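You operate a simulated robot arm through the tools that you are given. There is no shell and no other tool. Be economical: measure what you need, move in short steps, check, and stop when the job is done.

Carry out the task below with a simulated robot arm. There is one attempt and no reset: what you move stays moved.

## Task
Open the gate fully, bolt it open and switch on the door lamp.
Fine: turn the black latch on the gate post free and lift the gate bolt by its orange grip to move the gate; push the bolt down again at the end.

The check looks at the end state, three seconds after you hand in, the way a careful person would. Anything else that was tipped, shoved, dropped, spilled or broken makes it a failure.

## Robot
A 6-joint arm with a two-finger parallel gripper on a trunk, on a base that drives. Base frame: it is fixed to the floor where the robot stands at the start and does not move with it; the origin is under the middle of the robot, x ahead of it, y to its left, z up. Units: m, rad, N and s.
With the tool pointing down near the work surface it reaches from about 0.3 to 0.7 m from the robot's upright axis, wherever it stands. Its first joint turns from -2.897 to 2.897 rad. Places, roughly: door lamp switch [-0.3, 0.9, 1.3]; folding gate [0.4, 0.1, 1]; gate bolt [0.4, 0.1, 0.5]; something [0.4, 0, 1.2]. Payload 4.1 kg.
The TCP is the grasp point between the finger pads, 0.023 m short of the fingertips. In the tool frame z runs along the fingers and y along their closing line. Largest opening 0.094 m; finger width 0.038, thickness 0.01; the body of the gripper, 0.054 by 0.096 m, starts 0.039 m behind the TCP.
Orientation is that of the tool frame in the base frame, as a unit quaternion [x, y, z, w]. With the fingers straight down and closing along the base's y, the tool's x points along the base's -x, its y along +y and its z along -z.

## Interface
- The arm moves only by the tool send_rows. Its argument "moves" is a list of rows, each a list of 3 entries, a list of its own where there are three numbers: the shift along the tool's x, y, z in units of 100 mm (1.0 is 100 mm), then the turn, a rotation vector about the tool's x, y, z in units of 180 degrees (1.0 is 180 degrees), then the finger opening in m, from 0 to 0.094. In form: [[[tx, ty, tz], [ax, ay, az], gripper], ...]. A call has 1 to 8 rows; each row is the pose to reach, as a shift and turn from the pose commanded when the call began, along the tool's axes at that moment. A call with a number of a shift or a turn outside -1 to 1 is refused whole. A row lasts 0.2 s, in which the tool goes at most 0.05 m and 0.15 rad; a call with a longer step from one row to the next is refused whole, and so is a gripper value outside its range. Where a pose cannot be reached the arm comes as near as it can. A force on the tool above 60 N (or 10 N above the force at the start of the call, whichever is more), or a blocked arm, ends the call early, and 0.2 s more pass. The fingers move at their own pace (about 0.045 m/s each) and stop on an object; they squeeze with about 33 N. The grip force told is the motor's: it shows also when the fingers shut on nothing. Time passes only in rows, and 0.2 s behind the last, so rows that repeat a pose let the fingers close. It gives the time, the measured TCP pose, the force on the tool (base axes), the opening and the grip force at its end, in the units of the frame above (readings bear some noise), with the torque about the TCP (base axes, N m) and any sound that the robot's microphone picked up.
- Cameras (640 x 400 px; columns grow to the right, rows downward): "scene" is now at [-0.0231, 0.2185, 1.5366]; the picture's right is [0.82, -0.57, 0.00], its down [-0.51, -0.73, -0.45] and it looks along [0.26, 0.37, -0.89] (base axes); focal length 214 px, centre (320, 200). "wrist" rides on the gripper at [0.086, 0.016, -0.075] in the tool frame; the picture's right is [-0.18, 0.98, 0.00], its down [-0.58, -0.11, -0.81] and it looks along [-0.79, -0.15, 0.59] (tool axes); focal length 243 px, centre (320, 200). There is no depth. A picture from a camera that has moved, and an enlarged one, comes with that camera's place and axes in the base frame and with its lens.
- capture(camera): a new picture of that camera. The clock stands still meanwhile.
- move_column(by): slides the trunk up (or, below 0, down) by that many m; the arm and the scene camera ride with it, the base frame stays. It gives what a move gives, with no picture.
- steer(legs): drives the robot by 1 to 6 legs, each [ahead, turn to the left] in m and rad, along the robot's own axes; the way and the turn of a leg run together, so that a leg with both is an arc; at most 1.5 m and 3.142 rad a leg. The arm and the cameras ride along, it lands a little off, and it stops where it bumps. It gives what a move gives.
- turn_head(pan, tilt): turns the head with the scene camera to pan (to the left, within 2.705 rad either way) and tilt (down, from -0.506 to 1.204), counted from straight ahead of the robot. It gives what a move gives.
- inspect(camera, box): a new picture of the part [left, top, right, bottom] of that camera's present view, enlarged. The clock stands still meanwhile.
- job_done(): hands the job in; it is judged then, once.

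Work in short steps. Places have to be worked out from the pictures, the camera data and where the tool is seen: move nearer, look again, correct. Check each grasp and each placing, and mend what went wrong. You have 120 turns and 98 pictures in all, those below and enlarged ones among them. Open the gripper and draw the arm clear of the work before you hand the job in, unless the task says otherwise; then end with one line.

The tools are called after ">>>" as name(argument=value, ...) on one line, values as JSON. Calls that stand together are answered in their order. send_rows: Moves the arm, as the interface text tells. Its arguments: {"type":"object","properties":{"moves":{"type":"array","items":{"type":"array"}}},"required":["moves"]} The other tools are called the same way: move_column (by) slides the trunk up or down; steer (legs) drives the base; turn_head (pan, tilt) turns the head that bears the scene camera; capture (camera) takes a picture; inspect (camera, box) takes an enlarged picture of a part of a camera's view; job_done () hands the job in.

At the start:

```text
time_s: 0.0
position: [0.3461, 0.2923, 1.0002]
tool_rot: [0.0, 1.0, 0.0, 0.0]
wrist_force: [0.3, -0.4, 0.6]
moment: [-0.02, -0.02, 0.01]
width: 0.0941
gripper_force: 0.1
trunk travel left (down, up): [-0.525, 0.065]
robot x, y, heading: [0.0012, 0.0023, 0.002]
head pan, tilt: [0.965, 1.103]
```

scene: 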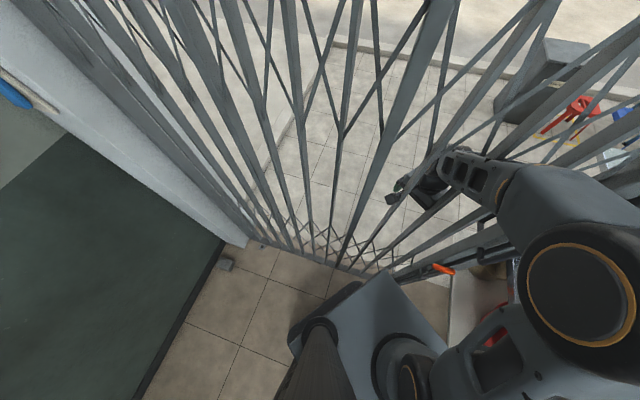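
wrist: 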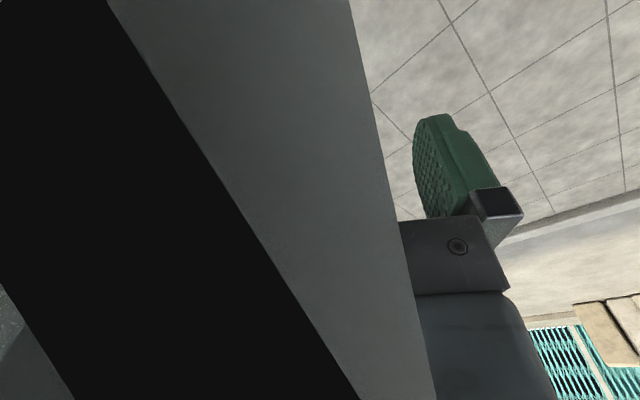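

The gate stands close in front of the robot, with the arm seemingly close to it. I look around with the head first.

>>> turn_head(pan=0.0, tilt=0.5)

>>> capture(camera="scene")

>>> turn_head(pan=-0.7, tilt=0.8)

>>> capture(camera="scene")

>>> turn_head(pan=1.7, tilt=0.5)

>>> capture(camera="scene")

```text
time_s: 1.2
position: [0.3463, 0.2928, 0.9996]
tool_rot: [0.0, 1.0, 0.001, 0.0]
wrist_force: [0.2, -0.7, -0.1]
moment: [-0.04, 0.02, 0.02]
width: 0.094
gripper_force: 0.1
trunk travel left (down, up): [-0.525, 0.065]
robot x, y, heading: [-0.002, -0.0051, 0.001]
head pan, tilt: [0.0, 0.499]
```

```text
95 pictures are left
camera scene: at [0.0322, 0.1669, 1.5845], right [0.0, -1.0, 0.0], down [-0.48, 0.0, -0.88], along [0.88, 0.0, -0.48], focal length 214 px, centre (320, 200)
```

scene: 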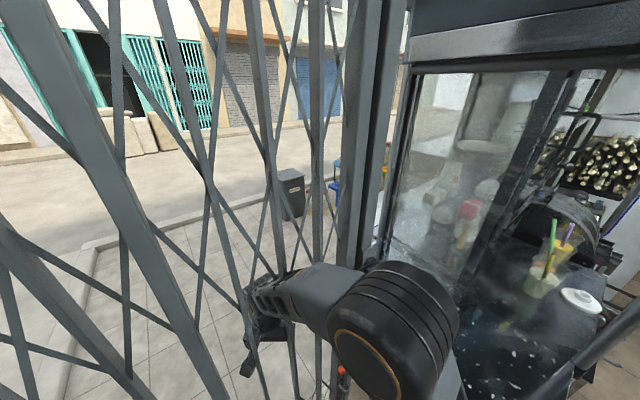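

```text
time_s: 2.3
position: [0.3456, 0.2928, 0.9995]
tool_rot: [0.0, 1.0, 0.0, 0.0]
wrist_force: [-0.2, -0.1, 0.3]
moment: [-0.01, 0.0, 0.02]
width: 0.0938
gripper_force: 0.0
trunk travel left (down, up): [-0.525, 0.065]
robot x, y, heading: [0.0003, -0.0016, -0.0]
head pan, tilt: [-0.7, 0.799]
```

```text
94 pictures are left
camera scene: at [0.0029, 0.1149, 1.5587], right [-0.64, -0.77, 0.0], down [-0.55, 0.46, -0.7], along [0.53, -0.45, -0.72], focal length 214 px, centre (320, 200)
```

scene: 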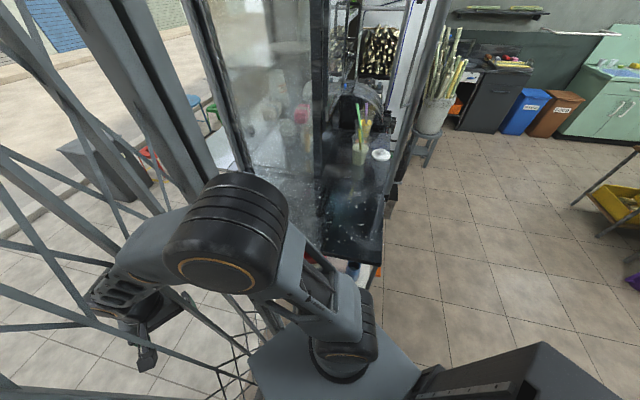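

```text
time_s: 4.5
position: [0.3464, 0.2932, 0.9996]
tool_rot: [0.0, 1.0, 0.0, 0.0]
wrist_force: [1.1, -0.2, -0.1]
moment: [-0.02, 0.02, 0.03]
width: 0.0937
gripper_force: 0.0
trunk travel left (down, up): [-0.525, 0.065]
robot x, y, heading: [0.0002, 0.0007, -0.002]
head pan, tilt: [1.7, 0.499]
```

```text
93 pictures are left
camera scene: at [-0.0705, 0.2571, 1.5846], right [0.99, 0.13, 0.0], down [0.06, -0.47, -0.88], along [-0.11, 0.87, -0.48], focal length 214 px, centre (320, 200)
```

scene: 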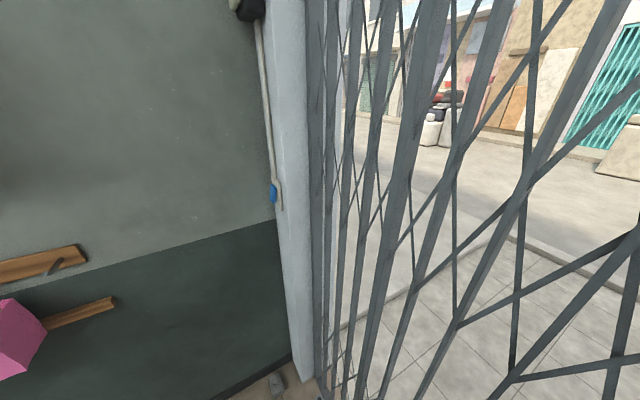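

The blue thing on the left wall's cable is probably the lamp switch. I look closely at it, then at the gate post latch and bolt.

>>> inspect(camera="scene", box=[220, 140, 330, 230])

>>> turn_head(pan=-0.15, tilt=0.9)

>>> capture(camera="scene")

>>> turn_head(pan=-0.3, tilt=0.3)

>>> capture(camera="scene")

```text
4.44 times, centred on (275, 185) of scene
camera zoom: at [-0.0705, 0.2571, 1.5846], right [0.99, 0.13, 0.0], down [0.06, -0.47, -0.88], along [-0.11, 0.87, -0.48], focal length 953 px, centre (520, 267)
```

zoom: 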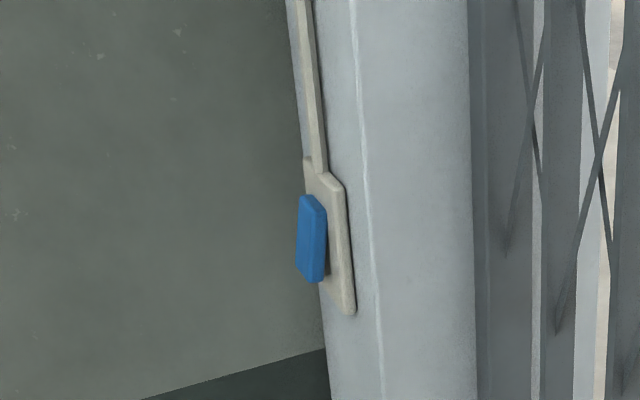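

```text
time_s: 6.3
position: [0.3462, 0.293, 0.9998]
tool_rot: [0.001, 1.0, 0.001, 0.0]
wrist_force: [0.2, 0.0, -0.6]
moment: [-0.01, -0.03, -0.04]
width: 0.0941
gripper_force: 0.0
trunk travel left (down, up): [-0.525, 0.065]
robot x, y, heading: [0.002, 0.0024, 0.006]
head pan, tilt: [-0.15, 0.901]
```

```text
91 pictures are left
camera scene: at [0.0158, 0.1556, 1.5507], right [-0.15, -0.99, 0.0], down [-0.77, 0.12, -0.62], along [0.61, -0.09, -0.78], focal length 214 px, centre (320, 200)
```

scene: 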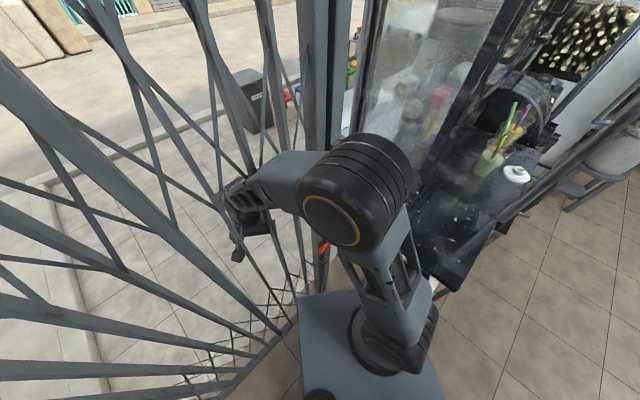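

```text
time_s: 7.3
position: [0.3458, 0.2927, 1.0005]
tool_rot: [0.0, 1.0, 0.001, 0.0]
wrist_force: [0.7, 0.3, 0.6]
moment: [-0.01, -0.02, 0.03]
width: 0.0938
gripper_force: 0.2
trunk travel left (down, up): [-0.525, 0.065]
robot x, y, heading: [-0.0022, -0.0047, -0.003]
head pan, tilt: [-0.3, 0.3]
```

```text
90 pictures are left
camera scene: at [0.0304, 0.1392, 1.6029], right [-0.3, -0.96, 0.0], down [-0.28, 0.09, -0.95], along [0.91, -0.28, -0.3], focal length 214 px, centre (320, 200)
```

scene: 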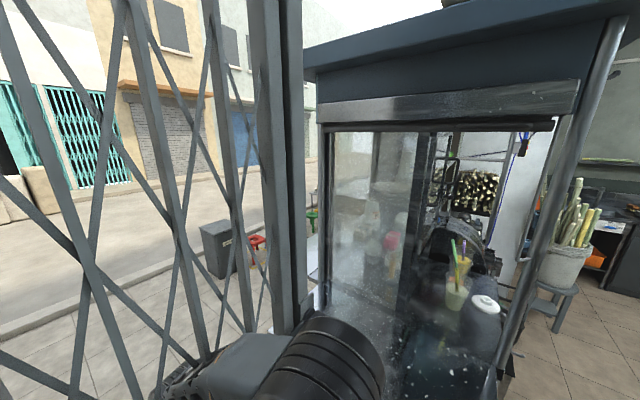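

The arm hides the latch and bolt. I check behind the robot before backing up.

>>> turn_head(pan=2.7, tilt=0.6)

>>> capture(camera="scene")

>>> turn_head(pan=-2.2, tilt=0.6)

>>> capture(camera="scene")

```text
time_s: 9.9
position: [0.3458, 0.2929, 0.9997]
tool_rot: [0.0, 1.0, 0.0, 0.0]
wrist_force: [-0.1, -0.3, -0.4]
moment: [0.03, 0.01, -0.03]
width: 0.0941
gripper_force: 0.1
trunk travel left (down, up): [-0.525, 0.065]
robot x, y, heading: [-0.0026, -0.0005, -0.0]
head pan, tilt: [2.7, 0.6]
```

```text
89 pictures are left
camera scene: at [-0.1387, 0.2046, 1.5755], right [0.43, 0.9, 0.0], down [0.51, -0.24, -0.83], along [-0.75, 0.35, -0.56], focal length 214 px, centre (320, 200)
```

scene: 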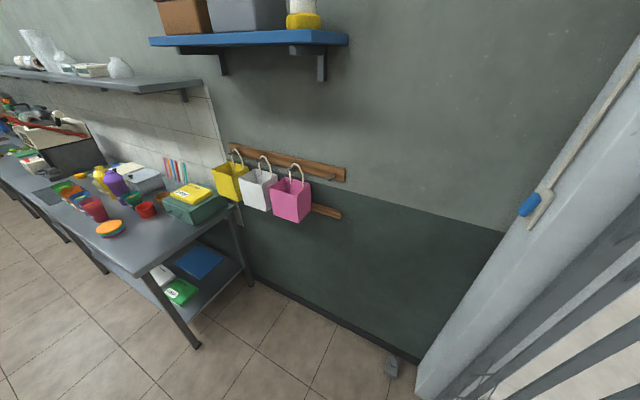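

```text
time_s: 13.8
position: [0.3458, 0.2922, 0.9998]
tool_rot: [0.0, 1.0, 0.0, 0.0]
wrist_force: [0.6, -0.3, 0.5]
moment: [0.02, -0.02, -0.02]
width: 0.0939
gripper_force: 0.0
trunk travel left (down, up): [-0.525, 0.065]
robot x, y, heading: [0.0036, -0.001, -0.005]
head pan, tilt: [-2.201, 0.6]
```

```text
88 pictures are left
camera scene: at [-0.1109, 0.0954, 1.5755], right [-0.81, 0.59, 0.0], down [0.33, 0.46, -0.83], along [-0.49, -0.67, -0.56], focal length 214 px, centre (320, 200)
```

scene: 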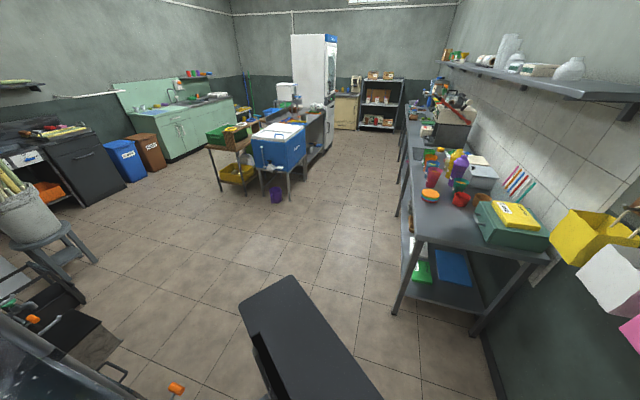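

The room is diagonal to the robot, so the gate plane likely runs diagonally ahead-left. I look at the hand relative to the gate bars closely.

>>> turn_head(pan=0.3, tilt=0.85)

>>> inspect(camera="scene", box=[200, 60, 520, 260])

>>> capture(camera="scene")

>>> capture(camera="wrist")

```text
time_s: 16.1
position: [0.3462, 0.2927, 1.0009]
tool_rot: [0.0, 1.0, 0.0, 0.001]
wrist_force: [0.8, 0.3, 0.1]
moment: [0.03, 0.02, 0.0]
width: 0.0941
gripper_force: 0.1
trunk travel left (down, up): [-0.525, 0.065]
robot x, y, heading: [0.0008, 0.0006, -0.002]
head pan, tilt: [0.3, 0.85]
```

```text
2.00 times, centred on (360, 160) of scene
camera zoom: at [0.0159, 0.1899, 1.5546], right [0.3, -0.96, 0.0], down [-0.72, -0.22, -0.66], along [0.63, 0.19, -0.75], focal length 429 px, centre (240, 280)
```

zoom: 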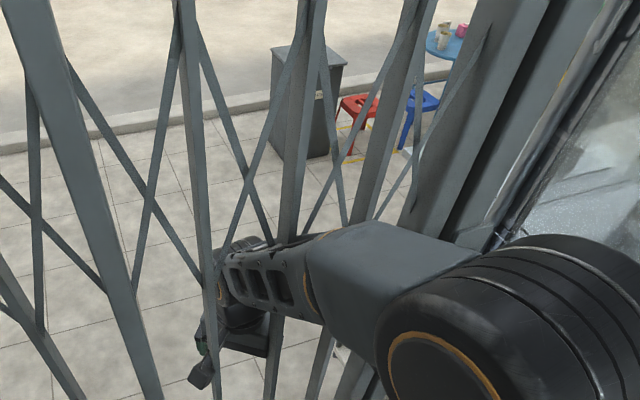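

```text
86 pictures are left
camera scene: at [0.0159, 0.1899, 1.5546], right [0.3, -0.96, 0.0], down [-0.72, -0.22, -0.66], along [0.63, 0.19, -0.75], focal length 214 px, centre (320, 200)
```

scene: 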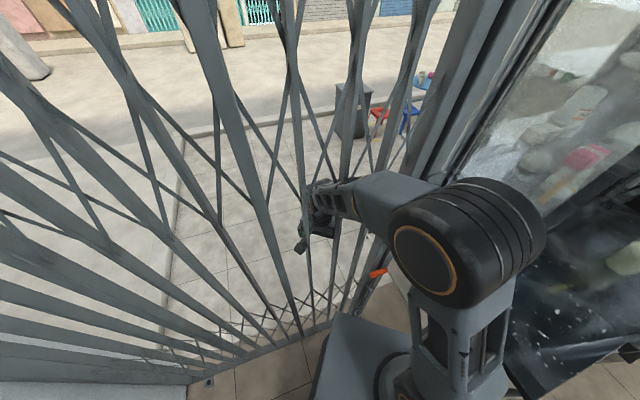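

```text
85 pictures are left
camera wrist: at [0.2588, 0.3083, 1.0735], right [0.18, 0.98, 0.0], down [0.58, -0.11, 0.81], along [0.79, -0.15, -0.59], focal length 243 px, centre (320, 200)
```

wrist: 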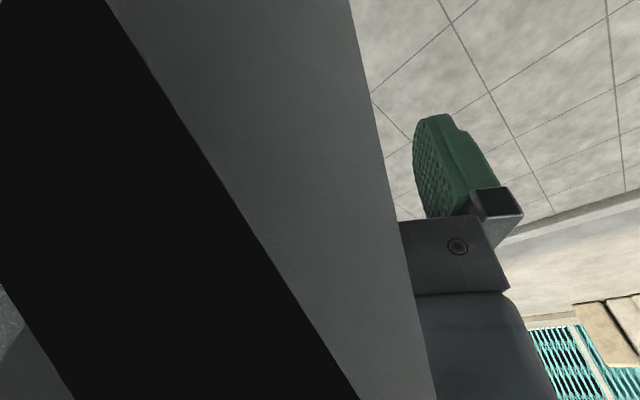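

A bar seems to pass in front of the hand, so the gripper may be partly through the gate. I look from two other head viewpoints to triangulate before moving anything.

>>> turn_head(pan=1.0, tilt=0.7)

>>> inspect(camera="scene", box=[360, 100, 640, 275])

>>> turn_head(pan=-0.5, tilt=0.7)

>>> inspect(camera="scene", box=[0, 100, 320, 300])

```text
time_s: 17.1
position: [0.3453, 0.2934, 0.9993]
tool_rot: [-0.001, 1.0, 0.0, 0.0]
wrist_force: [0.0, 0.2, 0.4]
moment: [0.02, 0.01, 0.01]
width: 0.0939
gripper_force: 0.1
trunk travel left (down, up): [-0.525, 0.065]
robot x, y, heading: [-0.0004, -0.0002, -0.002]
head pan, tilt: [1.0, 0.7]
```

```text
2.29 times, centred on (500, 188) of scene
camera zoom: at [-0.0129, 0.2383, 1.5668], right [0.84, -0.54, 0.0], down [-0.35, -0.54, -0.76], along [0.41, 0.64, -0.64], focal length 490 px, centre (-91, 229)
```

zoom: 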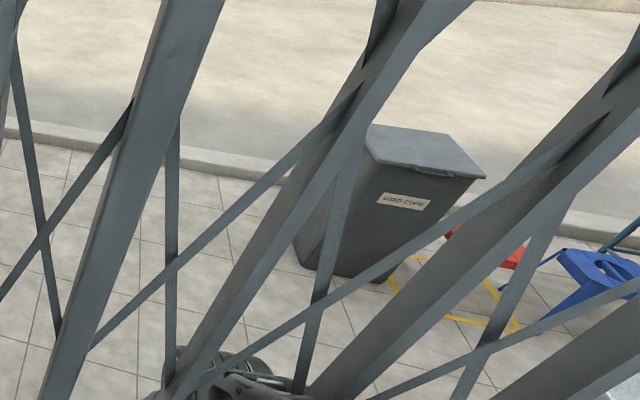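

```text
time_s: 18.8
position: [0.3461, 0.2941, 0.9992]
tool_rot: [0.0, 1.0, 0.0, -0.001]
wrist_force: [-0.5, 0.7, -0.8]
moment: [0.01, -0.01, -0.02]
width: 0.0941
gripper_force: 0.1
trunk travel left (down, up): [-0.525, 0.065]
robot x, y, heading: [0.0002, 0.0003, -0.002]
head pan, tilt: [-0.499, 0.7]
```

```text
2.00 times, centred on (160, 200) of scene
camera zoom: at [0.0158, 0.1262, 1.5669], right [-0.48, -0.88, 0.0], down [-0.57, 0.31, -0.77], along [0.67, -0.37, -0.64], focal length 429 px, centre (640, 200)
```

zoom: 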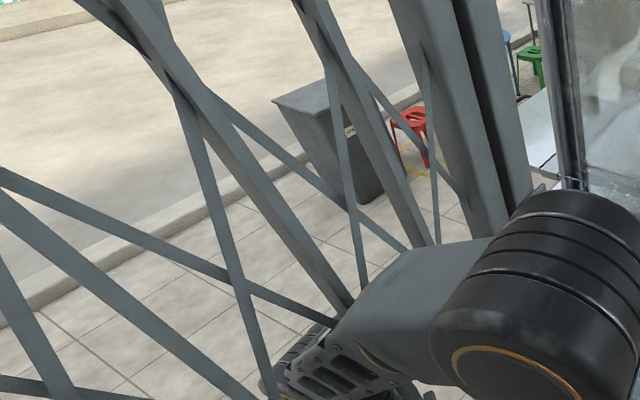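

Triangulating puts the gate plane about 0.40–0.42 m out along normal (0.79,0.62), with the hand slightly beyond it between two bars. I close the fingers and back out gently by 1 cm along the gate normal, watching the force.

>>> send_rows(moves=[[[0, 0, 0], [0, 0, 0], 0.03], [[0, 0, 0], [0, 0, 0], 0.0], [[0, 0, 0], [0, 0, 0], 0.0], [[0, 0, 0], [0, 0, 0], 0.0], [[0.04, -0.03, 0], [0, 0, 0], 0.0], [[0.08, -0.06, 0], [0, 0, 0], 0.0]])

>>> capture(camera="wrist")

```text
time_s: 20.1
position: [0.3387, 0.2869, 0.9992]
tool_rot: [-0.001, 1.0, 0.0, 0.0]
wrist_force: [-0.1, 0.2, 0.4]
moment: [0.0, 0.01, -0.01]
width: 0.0
gripper_force: 32.1
trunk travel left (down, up): [-0.525, 0.065]
robot x, y, heading: [-0.0029, -0.0002, -0.001]
head pan, tilt: [-0.499, 0.7]
```

```text
82 pictures are left
camera wrist: at [0.2509, 0.3026, 1.0733], right [0.18, 0.98, 0.0], down [0.58, -0.11, 0.81], along [0.79, -0.15, -0.59], focal length 243 px, centre (320, 200)
```

wrist: 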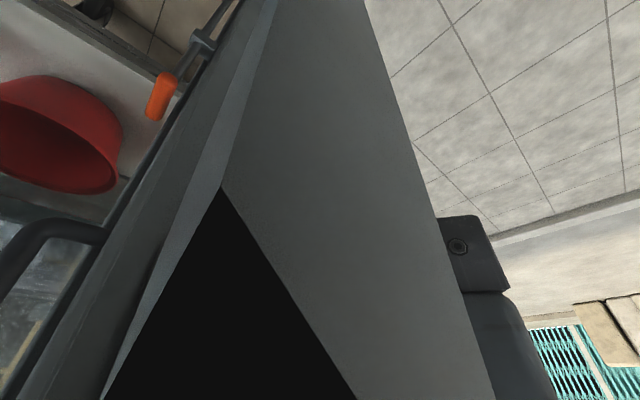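

No force. I continue another 2 cm out.

>>> send_rows(moves=[[[0.04, -0.03, 0], [0, 0, 0], 0.0], [[0.08, -0.06, 0], [0, 0, 0], 0.0], [[0.12, -0.09, 0], [0, 0, 0], 0.0], [[0.16, -0.12, 0], [0, 0, 0], 0.0]])

>>> capture(camera="wrist")

>>> capture(camera="scene")

```text
time_s: 21.1
position: [0.3213, 0.2753, 0.9996]
tool_rot: [0.0, 1.0, 0.0, 0.0]
wrist_force: [0.0, -0.1, 0.3]
moment: [-0.01, 0.03, 0.03]
width: 0.0001
gripper_force: 32.7
trunk travel left (down, up): [-0.525, 0.065]
robot x, y, heading: [0.0026, -0.0001, 0.003]
head pan, tilt: [-0.499, 0.7]
```

```text
81 pictures are left
camera wrist: at [0.2346, 0.2911, 1.0733], right [0.18, 0.98, 0.0], down [0.58, -0.11, 0.81], along [0.79, -0.15, -0.59], focal length 243 px, centre (320, 200)
```

wrist: 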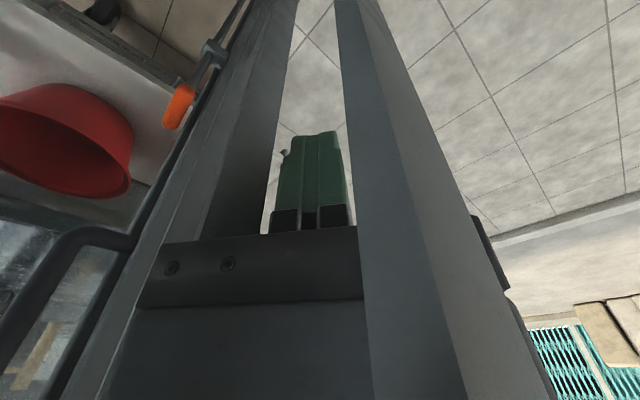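

```text
80 pictures are left
camera scene: at [0.0157, 0.1261, 1.5669], right [-0.48, -0.88, 0.0], down [-0.57, 0.31, -0.77], along [0.67, -0.37, -0.64], focal length 214 px, centre (320, 200)
```

scene: 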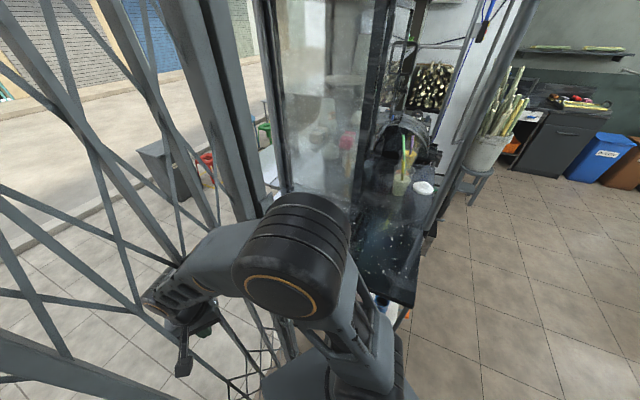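

Only the hand's left end is still behind one bar; its right end is on my side of the posts. I slide out along −y.

>>> send_rows(moves=[[[0, -0.1, 0], [0, 0, 0], 0.0], [[0, -0.2, 0], [0, 0, 0], 0.0], [[0, -0.3, 0], [0, 0, 0], 0.0], [[0, -0.4, 0], [0, 0, 0], 0.0]])

>>> capture(camera="wrist")

```text
time_s: 22.1
position: [0.32, 0.2344, 0.999]
tool_rot: [0.0, 1.0, 0.0, 0.0]
wrist_force: [0.5, 0.2, -0.2]
moment: [-0.01, -0.03, 0.03]
width: 0.0002
gripper_force: 33.8
trunk travel left (down, up): [-0.525, 0.065]
robot x, y, heading: [0.002, -0.0004, -0.003]
head pan, tilt: [-0.499, 0.7]
```

```text
79 pictures are left
camera wrist: at [0.2344, 0.2509, 1.073], right [0.18, 0.98, 0.0], down [0.58, -0.11, 0.81], along [0.79, -0.15, -0.59], focal length 243 px, centre (320, 200)
```

wrist: 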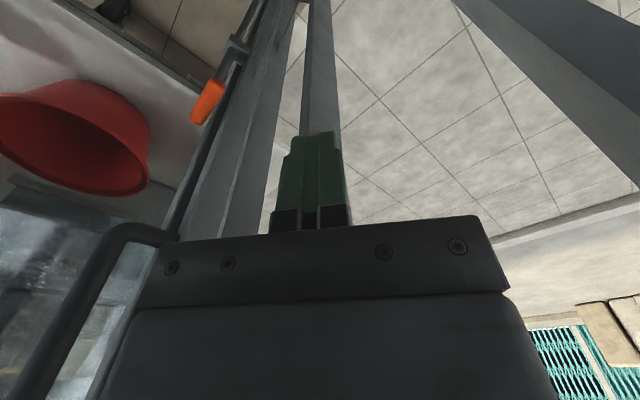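

The hand is out of the lattice. I pull it further from the gate, then look at the latch post.

>>> send_rows(moves=[[[0.15, 0, 0], [0, 0, 0], 0.0], [[0.3, 0, 0], [0, 0, 0], 0.0], [[0.45, 0, 0], [0, 0, 0], 0.0], [[0.6, 0, 0], [0, 0, 0], 0.0]])

>>> turn_head(pan=0.0, tilt=0.5)

>>> capture(camera="scene")

>>> capture(camera="wrist")

```text
time_s: 23.1
position: [0.2605, 0.2345, 1.0002]
tool_rot: [0.0, 1.0, 0.0, 0.0]
wrist_force: [0.6, 0.3, -0.2]
moment: [0.02, -0.04, 0.03]
width: 0.0
gripper_force: 32.7
trunk travel left (down, up): [-0.525, 0.065]
robot x, y, heading: [0.0022, 0.0007, -0.0]
head pan, tilt: [-0.499, 0.7]
```

```text
time_s: 24.1
position: [0.2601, 0.2345, 0.9994]
tool_rot: [0.001, 1.0, 0.001, -0.001]
wrist_force: [0.6, -0.3, 0.1]
moment: [0.01, 0.0, 0.0]
width: 0.0
gripper_force: 33.3
trunk travel left (down, up): [-0.525, 0.065]
robot x, y, heading: [0.001, -0.0022, -0.002]
head pan, tilt: [0.0, 0.499]
```

```text
78 pictures are left
camera scene: at [0.0321, 0.1667, 1.5846], right [0.0, -1.0, 0.0], down [-0.48, 0.0, -0.88], along [0.88, 0.0, -0.48], focal length 214 px, centre (320, 200)
```

scene: 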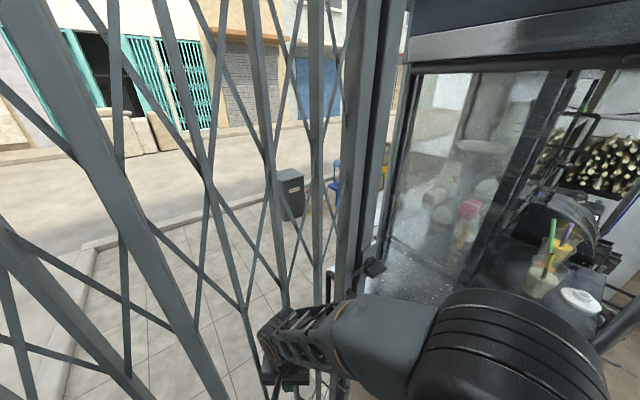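

```text
77 pictures are left
camera wrist: at [0.1741, 0.2503, 1.0731], right [0.18, 0.98, 0.0], down [0.58, -0.11, 0.81], along [0.79, -0.15, -0.59], focal length 243 px, centre (320, 200)
```

wrist: 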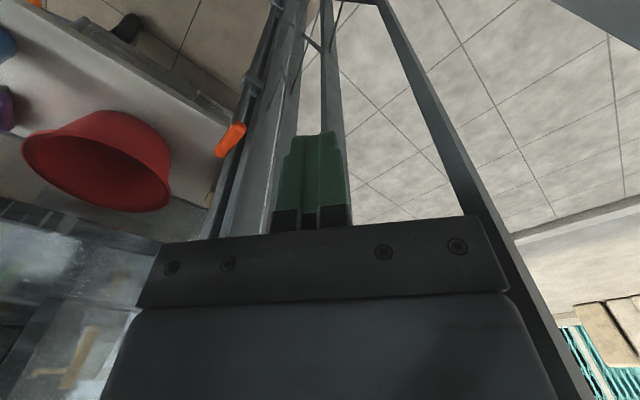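

The black latch is visible near (0.4, 0.04, 1.2), and the orange grip is below. I back off 0.2 m, then turn left to face the gate squarely.

>>> steer(legs=[[-0.2, 0.0], [0.0, 0.664]])

>>> turn_head(pan=-0.4, tilt=0.6)

>>> capture(camera="scene")

```text
time_s: 27.5
position: [-0.1387, 0.3454, 0.9989]
tool_rot: [-0.324, 0.946, 0.0, 0.0]
wrist_force: [-0.2, -0.2, 0.6]
moment: [0.02, 0.02, -0.01]
width: 0.0001
gripper_force: 33.4
trunk travel left (down, up): [-0.525, 0.065]
robot x, y, heading: [-0.2028, 0.001, 0.655]
head pan, tilt: [0.0, 0.499]
```

```text
time_s: 28.3
position: [-0.1386, 0.3458, 1.0014]
tool_rot: [-0.324, 0.946, 0.0, 0.0]
wrist_force: [0.0, -0.5, 0.3]
moment: [0.02, 0.0, 0.02]
width: 0.0
gripper_force: 32.9
trunk travel left (down, up): [-0.525, 0.065]
robot x, y, heading: [-0.202, -0.0003, 0.658]
head pan, tilt: [-0.4, 0.6]
```

```text
76 pictures are left
camera scene: at [-0.2634, 0.1183, 1.5755], right [0.26, -0.97, 0.0], down [-0.55, -0.15, -0.83], along [0.8, 0.21, -0.56], focal length 214 px, centre (320, 200)
```

scene: 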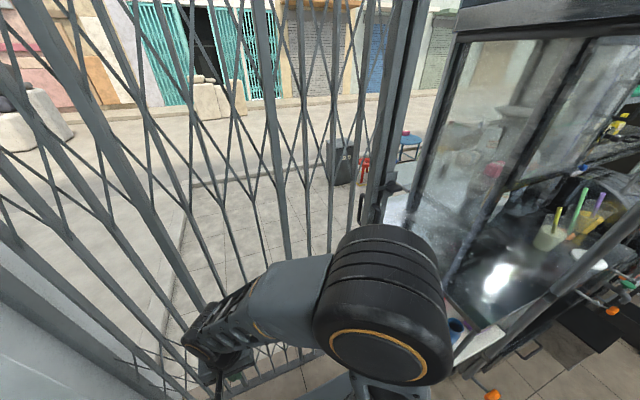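

Now the latch and a pull handle on the lead stile show. I enlarge.

>>> inspect(camera="scene", box=[340, 130, 440, 240])

>>> turn_head(pan=0.3, tilt=0.6)

>>> capture(camera="scene")

```text
3.64 times, centred on (390, 185) of scene
camera zoom: at [-0.2634, 0.1183, 1.5755], right [0.26, -0.97, 0.0], down [-0.55, -0.15, -0.83], along [0.8, 0.21, -0.56], focal length 780 px, centre (66, 254)
```

zoom: 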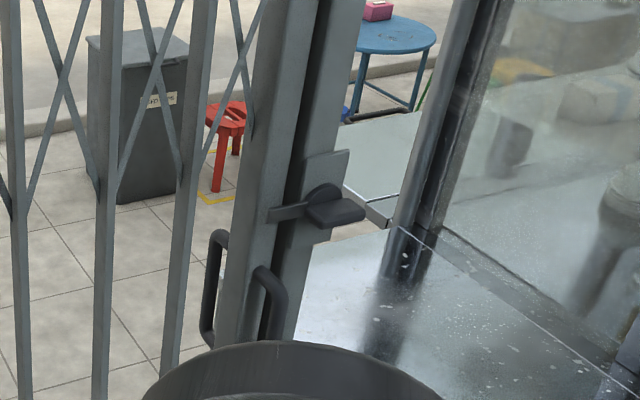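

```text
time_s: 29.4
position: [-0.1387, 0.3462, 1.0008]
tool_rot: [-0.323, 0.946, 0.001, 0.0]
wrist_force: [0.1, 0.5, 0.1]
moment: [-0.01, -0.04, 0.01]
width: 0.0
gripper_force: 32.8
trunk travel left (down, up): [-0.525, 0.065]
robot x, y, heading: [-0.1995, 0.0014, 0.659]
head pan, tilt: [0.3, 0.6]
```

```text
74 pictures are left
camera scene: at [-0.298, 0.1678, 1.5755], right [0.82, -0.57, 0.0], down [-0.32, -0.46, -0.83], along [0.47, 0.68, -0.56], focal length 214 px, centre (320, 200)
```

scene: 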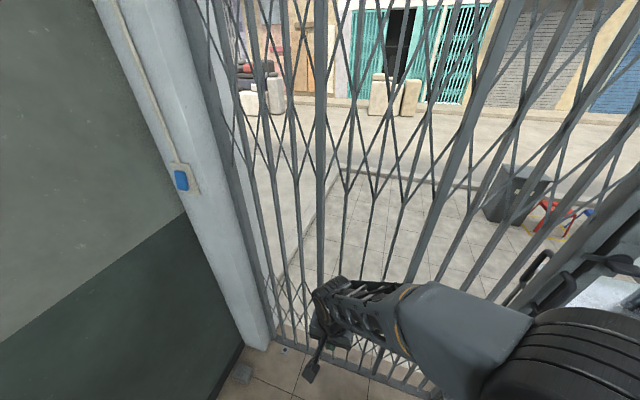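

The latch knob is near (0.449, 0.028, 1.165) and the lead stile has a black pull handle. I move the hand over in front of it, then turn the tool to point at the gate with fingers closing vertically.

>>> send_rows(moves=[[[-0.23, -0.33, -0.17], [0, 0, 0], 0.0], [[-0.46, -0.66, -0.34], [0, 0, 0], 0.0], [[-0.7, -1.0, -0.5], [0, 0, 0], 0.0]])

>>> send_rows(moves=[[[-0.23, -0.33, -0.17], [0, 0, 0], 0.0], [[-0.46, -0.66, -0.34], [0, 0, 0], 0.0], [[-0.7, -1.0, -0.5], [0, 0, 0], 0.0]])

>>> send_rows(moves=[[[0, 0, 0], [-0.0267, -0.0267, 0.0267], 0.0], [[0, 0, 0], [-0.0534, -0.0534, 0.0534], 0.0], [[0, 0, 0], [-0.08, -0.08, 0.08], 0.0], [[0, 0, 0], [-0.1067, -0.1067, 0.1067], 0.0], [[0, 0, 0], [-0.1334, -0.1334, 0.1334], 0.0], [[0, 0, 0], [-0.16, -0.16, 0.16], 0.0], [[0, 0, 0], [-0.1867, -0.1867, 0.1867], 0.0], [[0, 0, 0], [-0.2133, -0.2133, 0.2133], 0.0]])

>>> turn_head(pan=-0.2, tilt=0.6)

>>> capture(camera="scene")

```text
time_s: 30.2
position: [-0.0201, 0.3106, 1.0513]
tool_rot: [-0.324, 0.946, 0.0, 0.0]
wrist_force: [-0.8, 0.0, 0.0]
moment: [0.0, 0.02, -0.01]
width: 0.0001
gripper_force: 33.1
trunk travel left (down, up): [-0.525, 0.065]
robot x, y, heading: [-0.1991, 0.0026, 0.661]
head pan, tilt: [0.3, 0.6]
```

```text
time_s: 31.0
position: [0.0951, 0.2741, 1.1]
tool_rot: [-0.324, 0.946, 0.0, 0.0]
wrist_force: [-0.2, -0.2, -0.4]
moment: [0.02, -0.02, -0.03]
width: 0.0
gripper_force: 33.2
trunk travel left (down, up): [-0.525, 0.065]
robot x, y, heading: [-0.204, -0.0038, 0.663]
head pan, tilt: [0.3, 0.6]
```

```text
time_s: 32.8
position: [0.1065, 0.2813, 1.1064]
tool_rot: [0.029, 0.894, 0.401, 0.197]
wrist_force: [0.4, 0.1, 0.5]
moment: [-0.02, -0.01, -0.02]
width: 0.0
gripper_force: 32.7
out of reach, approached as far as the arm can: row 8
trunk travel left (down, up): [-0.525, 0.065]
robot x, y, heading: [-0.2016, -0.0005, 0.659]
head pan, tilt: [0.3, 0.6]
```

```text
time_s: 33.7
position: [0.1075, 0.2804, 1.1069]
tool_rot: [0.028, 0.894, 0.402, 0.196]
wrist_force: [-0.5, -0.4, 0.9]
moment: [0.02, 0.0, 0.0]
width: 0.0
gripper_force: 32.7
trunk travel left (down, up): [-0.525, 0.065]
robot x, y, heading: [-0.202, -0.0016, 0.658]
head pan, tilt: [-0.201, 0.6]
```

```text
73 pictures are left
camera scene: at [-0.2695, 0.1346, 1.5755], right [0.44, -0.9, 0.0], down [-0.51, -0.25, -0.83], along [0.74, 0.37, -0.56], focal length 214 px, centre (320, 200)
```

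scene: 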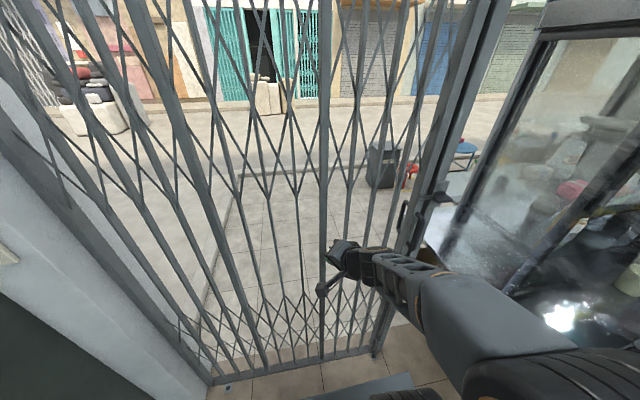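

The fold was too close to the trunk, so row 8 fell short. I move the hand to the right (toward the latch side) and then finish the turn.

>>> send_rows(moves=[[[-0.33, -0.21, -0.18], [0, 0, 0], 0.0], [[-0.66, -0.42, -0.36], [0, 0, 0], 0.0], [[-0.98, -0.62, -0.54], [0, 0, 0], 0.0]])

>>> send_rows(moves=[[[0, 0, 0], [-0.0267, -0.0267, 0.0267], 0.0], [[0, 0, 0], [-0.0534, -0.0534, 0.0534], 0.0], [[0, 0, 0], [-0.08, -0.08, 0.08], 0.0], [[0, 0, 0], [-0.1067, -0.1067, 0.1067], 0.0], [[0, 0, 0], [-0.1334, -0.1334, 0.1334], 0.0], [[0, 0, 0], [-0.16, -0.16, 0.16], 0.0], [[0, 0, 0], [-0.175, -0.175, 0.175], 0.0]])

>>> capture(camera="scene")

>>> capture(camera="wrist")

```text
time_s: 34.5
position: [0.1866, 0.1783, 1.1272]
tool_rot: [0.029, 0.894, 0.401, 0.197]
wrist_force: [0.0, -0.3, -1.0]
moment: [0.0, 0.01, 0.03]
width: 0.0
gripper_force: 32.7
trunk travel left (down, up): [-0.525, 0.065]
robot x, y, heading: [-0.2007, -0.0033, 0.661]
head pan, tilt: [-0.201, 0.6]
```

```text
time_s: 36.1
position: [0.2376, 0.1896, 1.1325]
tool_rot: [0.316, 0.627, 0.639, 0.313]
wrist_force: [-0.4, -0.3, -0.3]
moment: [-0.01, 0.01, 0.02]
width: 0.0001
gripper_force: 33.1
out of reach, approached as far as the arm can: row 3, 4, 5, 6, 7
trunk travel left (down, up): [-0.525, 0.065]
robot x, y, heading: [-0.2033, 0.0004, 0.662]
head pan, tilt: [-0.201, 0.6]
```

```text
72 pictures are left
camera scene: at [-0.2693, 0.1347, 1.5755], right [0.44, -0.9, 0.0], down [-0.51, -0.25, -0.83], along [0.74, 0.37, -0.57], focal length 214 px, centre (320, 200)
```

scene: 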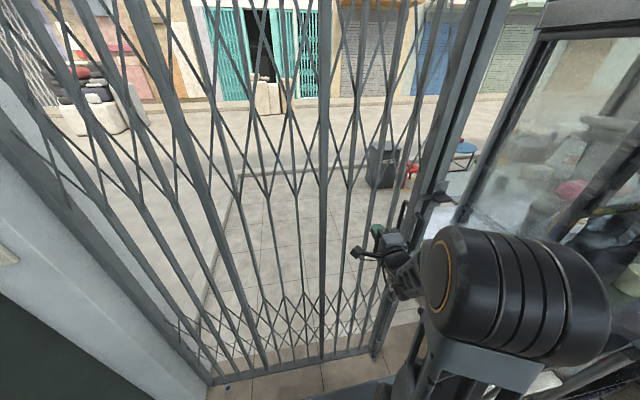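

```text
71 pictures are left
camera wrist: at [0.1256, 0.2134, 1.1489], right [0.11, -0.16, 0.98], down [-0.29, -0.95, -0.12], along [0.95, -0.27, -0.15], focal length 243 px, centre (320, 200)
```

wrist: 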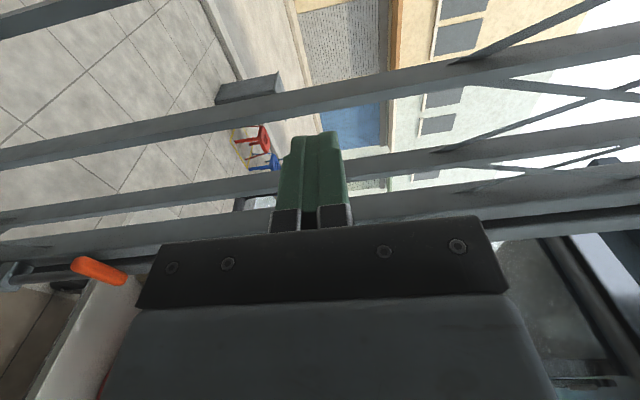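

The tool now points straight at the gate, fingers closing vertically. I shift it right toward the latch, keeping the standoff, and look with the wrist camera.

>>> send_rows(moves=[[[-0.33, 0.05, 0], [0, 0, 0], 0.0], [[-0.66, 0.1, 0], [0, 0, 0], 0.0], [[-1.0, 0.15, 0], [0, 0, 0], 0.0]])

>>> send_rows(moves=[[[-0.33, 0.05, 0], [0, 0, 0], 0.03], [[-0.66, 0.1, 0], [0, 0, 0], 0.06], [[-1.0, 0.15, 0], [0, 0, 0], 0.06]])

>>> capture(camera="wrist")

>>> capture(camera="scene")

```text
time_s: 36.9
position: [0.2986, 0.1078, 1.149]
tool_rot: [0.317, 0.628, 0.638, 0.312]
wrist_force: [-0.7, 0.2, -0.6]
moment: [0.02, -0.02, 0.0]
width: 0.0
gripper_force: 33.2
trunk travel left (down, up): [-0.525, 0.065]
robot x, y, heading: [-0.2021, 0.0009, 0.658]
head pan, tilt: [-0.201, 0.6]
```

```text
time_s: 37.7
position: [0.3579, 0.0322, 1.1591]
tool_rot: [0.318, 0.632, 0.637, 0.307]
wrist_force: [-15.3, 10.5, -23.4]
moment: [-0.4, 0.07, 0.27]
width: 0.0491
gripper_force: 0.1
trunk travel left (down, up): [-0.525, 0.065]
robot x, y, heading: [-0.2, 0.0002, 0.661]
head pan, tilt: [-0.201, 0.6]
```

```text
70 pictures are left
camera wrist: at [0.2458, 0.0546, 1.1755], right [0.12, -0.16, 0.98], down [-0.29, -0.95, -0.12], along [0.95, -0.27, -0.16], focal length 243 px, centre (320, 200)
```

wrist: 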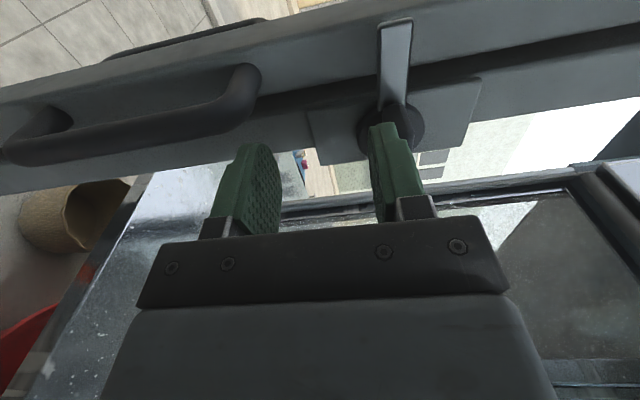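

```text
69 pictures are left
camera scene: at [-0.2706, 0.1361, 1.5747], right [0.44, -0.9, 0.0], down [-0.51, -0.25, -0.83], along [0.74, 0.37, -0.57], focal length 214 px, centre (320, 200)
```

scene: 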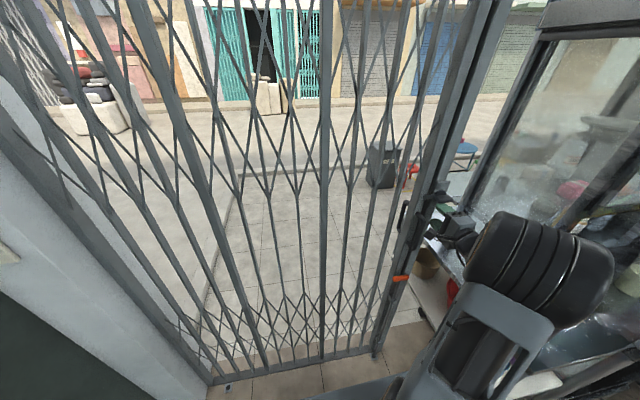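

The upper finger touches the latch's grip (force ~30 N). I back off at once and look.

>>> send_rows(moves=[[[0.1, -0.1, -0.2], [0, 0, 0], 0.06], [[0.2, -0.15, -0.4], [0, 0, 0], 0.06], [[0.2, -0.15, -0.5], [0, 0, 0], 0.06]])

>>> capture(camera="wrist")

>>> inspect(camera="scene", box=[390, 150, 500, 290])

```text
time_s: 38.5
position: [0.3073, 0.0135, 1.1488]
tool_rot: [0.315, 0.629, 0.638, 0.314]
wrist_force: [-0.5, -0.4, 0.9]
moment: [-0.01, 0.0, -0.01]
width: 0.06
gripper_force: 0.1
trunk travel left (down, up): [-0.525, 0.065]
robot x, y, heading: [-0.198, 0.0002, 0.661]
head pan, tilt: [-0.201, 0.6]
```

```text
68 pictures are left
camera wrist: at [0.1949, 0.0368, 1.1637], right [0.11, -0.16, 0.98], down [-0.29, -0.95, -0.12], along [0.95, -0.27, -0.15], focal length 243 px, centre (320, 200)
```

wrist: 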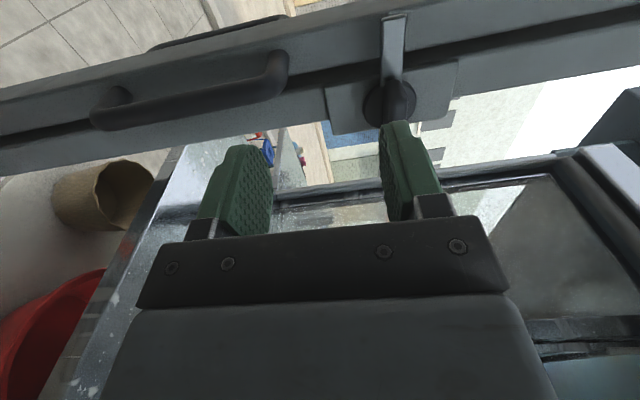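

```text
2.86 times, centred on (445, 220) of scene
camera zoom: at [-0.2692, 0.1347, 1.5756], right [0.44, -0.9, 0.0], down [-0.51, -0.25, -0.82], along [0.74, 0.37, -0.57], focal length 613 px, centre (-37, 143)
```

zoom: 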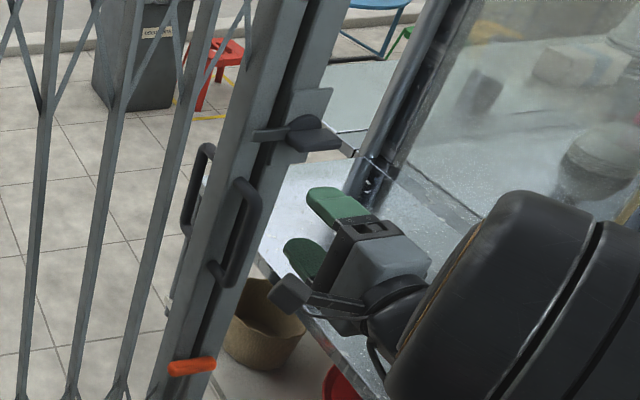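

Now it's clear: pivot near (0.434, 0.05, 1.195), tongue to the left over the stile, grip wing to the right. I align the open fingers above/below the wing, still 9 cm back, and check.

>>> send_rows(moves=[[[-0.4, 0.23, 0], [0, 0, 0], 0.06], [[-0.78, 0.46, 0], [0, 0, 0], 0.06], [[-0.78, 0.46, 0.3], [0, 0, 0], 0.06]])

>>> capture(camera="wrist")

>>> inspect(camera="scene", box=[390, 150, 500, 290])

```text
time_s: 39.3
position: [0.378, -0.0283, 1.196]
tool_rot: [0.315, 0.628, 0.638, 0.313]
wrist_force: [0.2, -0.6, 0.2]
moment: [-0.03, -0.01, 0.02]
width: 0.06
gripper_force: 0.0
trunk travel left (down, up): [-0.525, 0.065]
robot x, y, heading: [-0.2038, 0.0012, 0.658]
head pan, tilt: [-0.201, 0.6]
```

```text
66 pictures are left
camera wrist: at [0.2656, -0.0067, 1.211], right [0.11, -0.16, 0.98], down [-0.29, -0.95, -0.12], along [0.95, -0.27, -0.15], focal length 243 px, centre (320, 200)
```

wrist: 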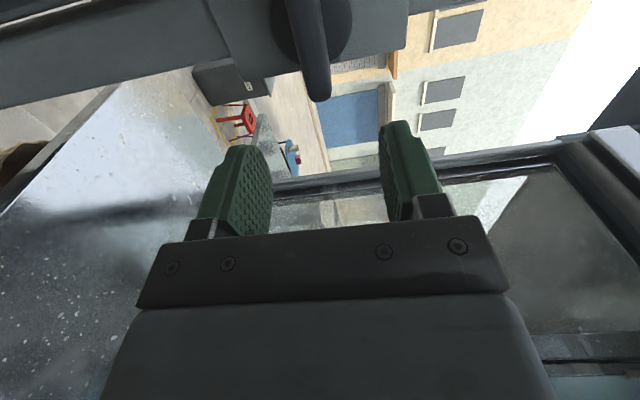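

```text
2.86 times, centred on (445, 220) of scene
camera zoom: at [-0.2693, 0.1346, 1.5755], right [0.44, -0.9, 0.0], down [-0.51, -0.25, -0.83], along [0.74, 0.37, -0.56], focal length 613 px, centre (-37, 143)
```

zoom: 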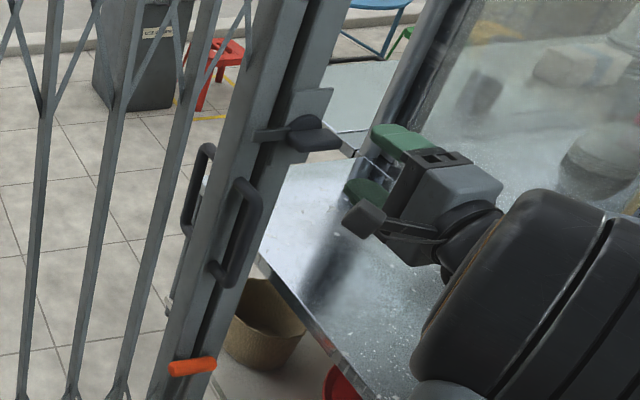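

The wing is vertically centred; its middle is ~2.5 cm left and ~6 cm ahead. I move in with fingers straddling it and close.

>>> send_rows(moves=[[[0.22, 0, 0.0], [0, 0, 0], 0.06], [[0.22, 0, 0.25], [0, 0, 0], 0.06], [[0.22, 0, 0.52], [0, 0, 0], 0.06]])

>>> capture(camera="wrist")

```text
time_s: 40.1
position: [0.4064, 0.018, 1.1949]
tool_rot: [0.317, 0.628, 0.638, 0.313]
wrist_force: [0.2, -0.6, 0.5]
moment: [0.03, -0.02, 0.05]
width: 0.0598
gripper_force: 0.0
trunk travel left (down, up): [-0.525, 0.065]
robot x, y, heading: [-0.201, 0.0024, 0.66]
head pan, tilt: [-0.201, 0.6]
```

```text
64 pictures are left
camera wrist: at [0.2946, 0.0408, 1.2099], right [0.11, -0.16, 0.98], down [-0.29, -0.95, -0.12], along [0.95, -0.27, -0.15], focal length 243 px, centre (320, 200)
```

wrist: 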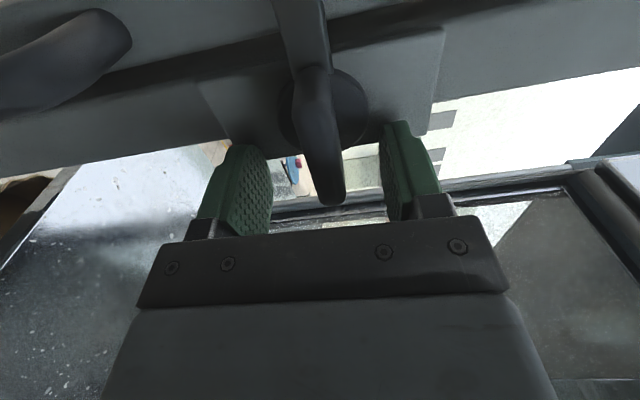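

The wing sits between the fingers. I close on it first, then turn about the pivot by ~0.3 rad, wing down, and read the forces.

>>> send_rows(moves=[[[0, 0, 0], [0, 0, 0], 0.03], [[0, 0, 0], [0, 0, 0], 0.0], [[0, 0, 0], [0, 0, 0], 0.0], [[0, 0, 0], [0, 0, 0], 0.0]])

>>> send_rows(moves=[[[0.006, -0.024, 0], [0, 0, 0.0477], 0.0], [[0.016, -0.046, 0], [0, 0, 0.0955], 0.0]])

>>> capture(camera="wrist")

```text
time_s: 41.1
position: [0.4064, 0.0173, 1.1996]
tool_rot: [0.313, 0.626, 0.641, 0.315]
wrist_force: [11.7, 0.0, 34.0]
moment: [0.88, -0.07, -0.19]
width: 0.0407
gripper_force: 45.0
trunk travel left (down, up): [-0.525, 0.065]
robot x, y, heading: [-0.1972, 0.0005, 0.659]
head pan, tilt: [-0.201, 0.6]
```

```text
time_s: 41.7
position: [0.4044, 0.0191, 1.1938]
tool_rot: [0.405, 0.572, 0.68, 0.217]
wrist_force: [8.4, -3.7, 32.8]
moment: [0.75, 0.04, -0.72]
width: 0.0403
gripper_force: 44.3
trunk travel left (down, up): [-0.525, 0.065]
robot x, y, heading: [-0.1993, -0.0002, 0.663]
head pan, tilt: [-0.201, 0.6]
```

```text
63 pictures are left
camera wrist: at [0.2979, 0.0339, 1.2326], right [0.27, -0.39, 0.88], down [-0.33, -0.9, -0.29], along [0.9, -0.21, -0.37], focal length 243 px, centre (320, 200)
```

wrist: 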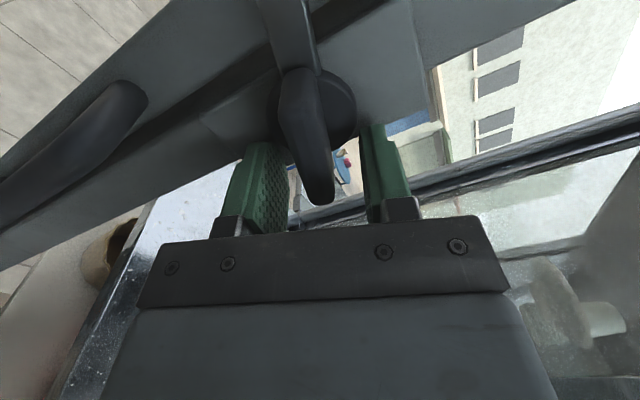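

The latch follows the turn (tongue rotated relative to the stile). I continue turning about the pivot.

>>> send_rows(moves=[[[0.008, -0.02, 0], [0, 0, 0.0477], 0.0], [[0.019, -0.04, 0], [0, 0, 0.0955], 0.0], [[0.033, -0.055, 0], [0, 0, 0.143], 0.0], [[0.05, -0.07, 0], [0, 0, 0.191], 0.0], [[0.07, -0.085, 0], [0, 0, 0.2387], 0.0], [[0.092, -0.1, 0], [0, 0, 0.2865], 0.0], [[0.115, -0.11, 0], [0, 0, 0.334], 0.0], [[0.139, -0.115, 0], [0, 0, 0.382], 0.0]])

>>> capture(camera="wrist")

>>> inspect(camera="scene", box=[390, 150, 500, 290])

```text
time_s: 43.5
position: [0.3939, 0.0333, 1.1789]
tool_rot: [0.663, 0.242, 0.677, -0.208]
wrist_force: [-20.1, -14.5, -21.8]
moment: [0.6, -0.82, 0.05]
width: 0.04
gripper_force: 44.9
trunk travel left (down, up): [-0.525, 0.065]
robot x, y, heading: [-0.2009, 0.0002, 0.66]
head pan, tilt: [-0.201, 0.6]
```

```text
62 pictures are left
camera wrist: at [0.3406, -0.0229, 1.2648], right [0.6, -0.79, -0.13], down [-0.69, -0.42, -0.59], along [0.41, 0.44, -0.8], focal length 243 px, centre (320, 200)
```

wrist: 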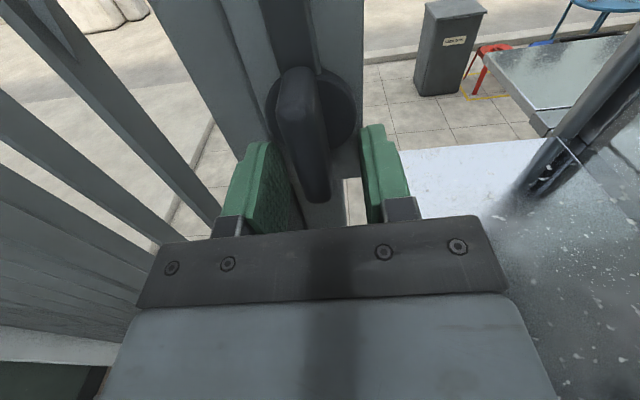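

```text
2.86 times, centred on (445, 220) of scene
camera zoom: at [-0.2712, 0.1318, 1.5752], right [0.44, -0.9, 0.0], down [-0.51, -0.25, -0.83], along [0.74, 0.37, -0.56], focal length 613 px, centre (-37, 143)
```

zoom: 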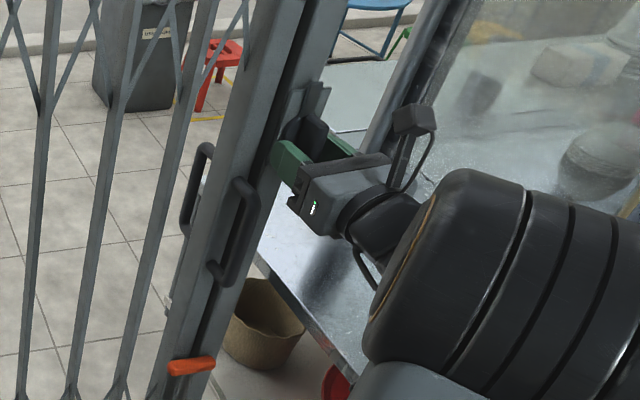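

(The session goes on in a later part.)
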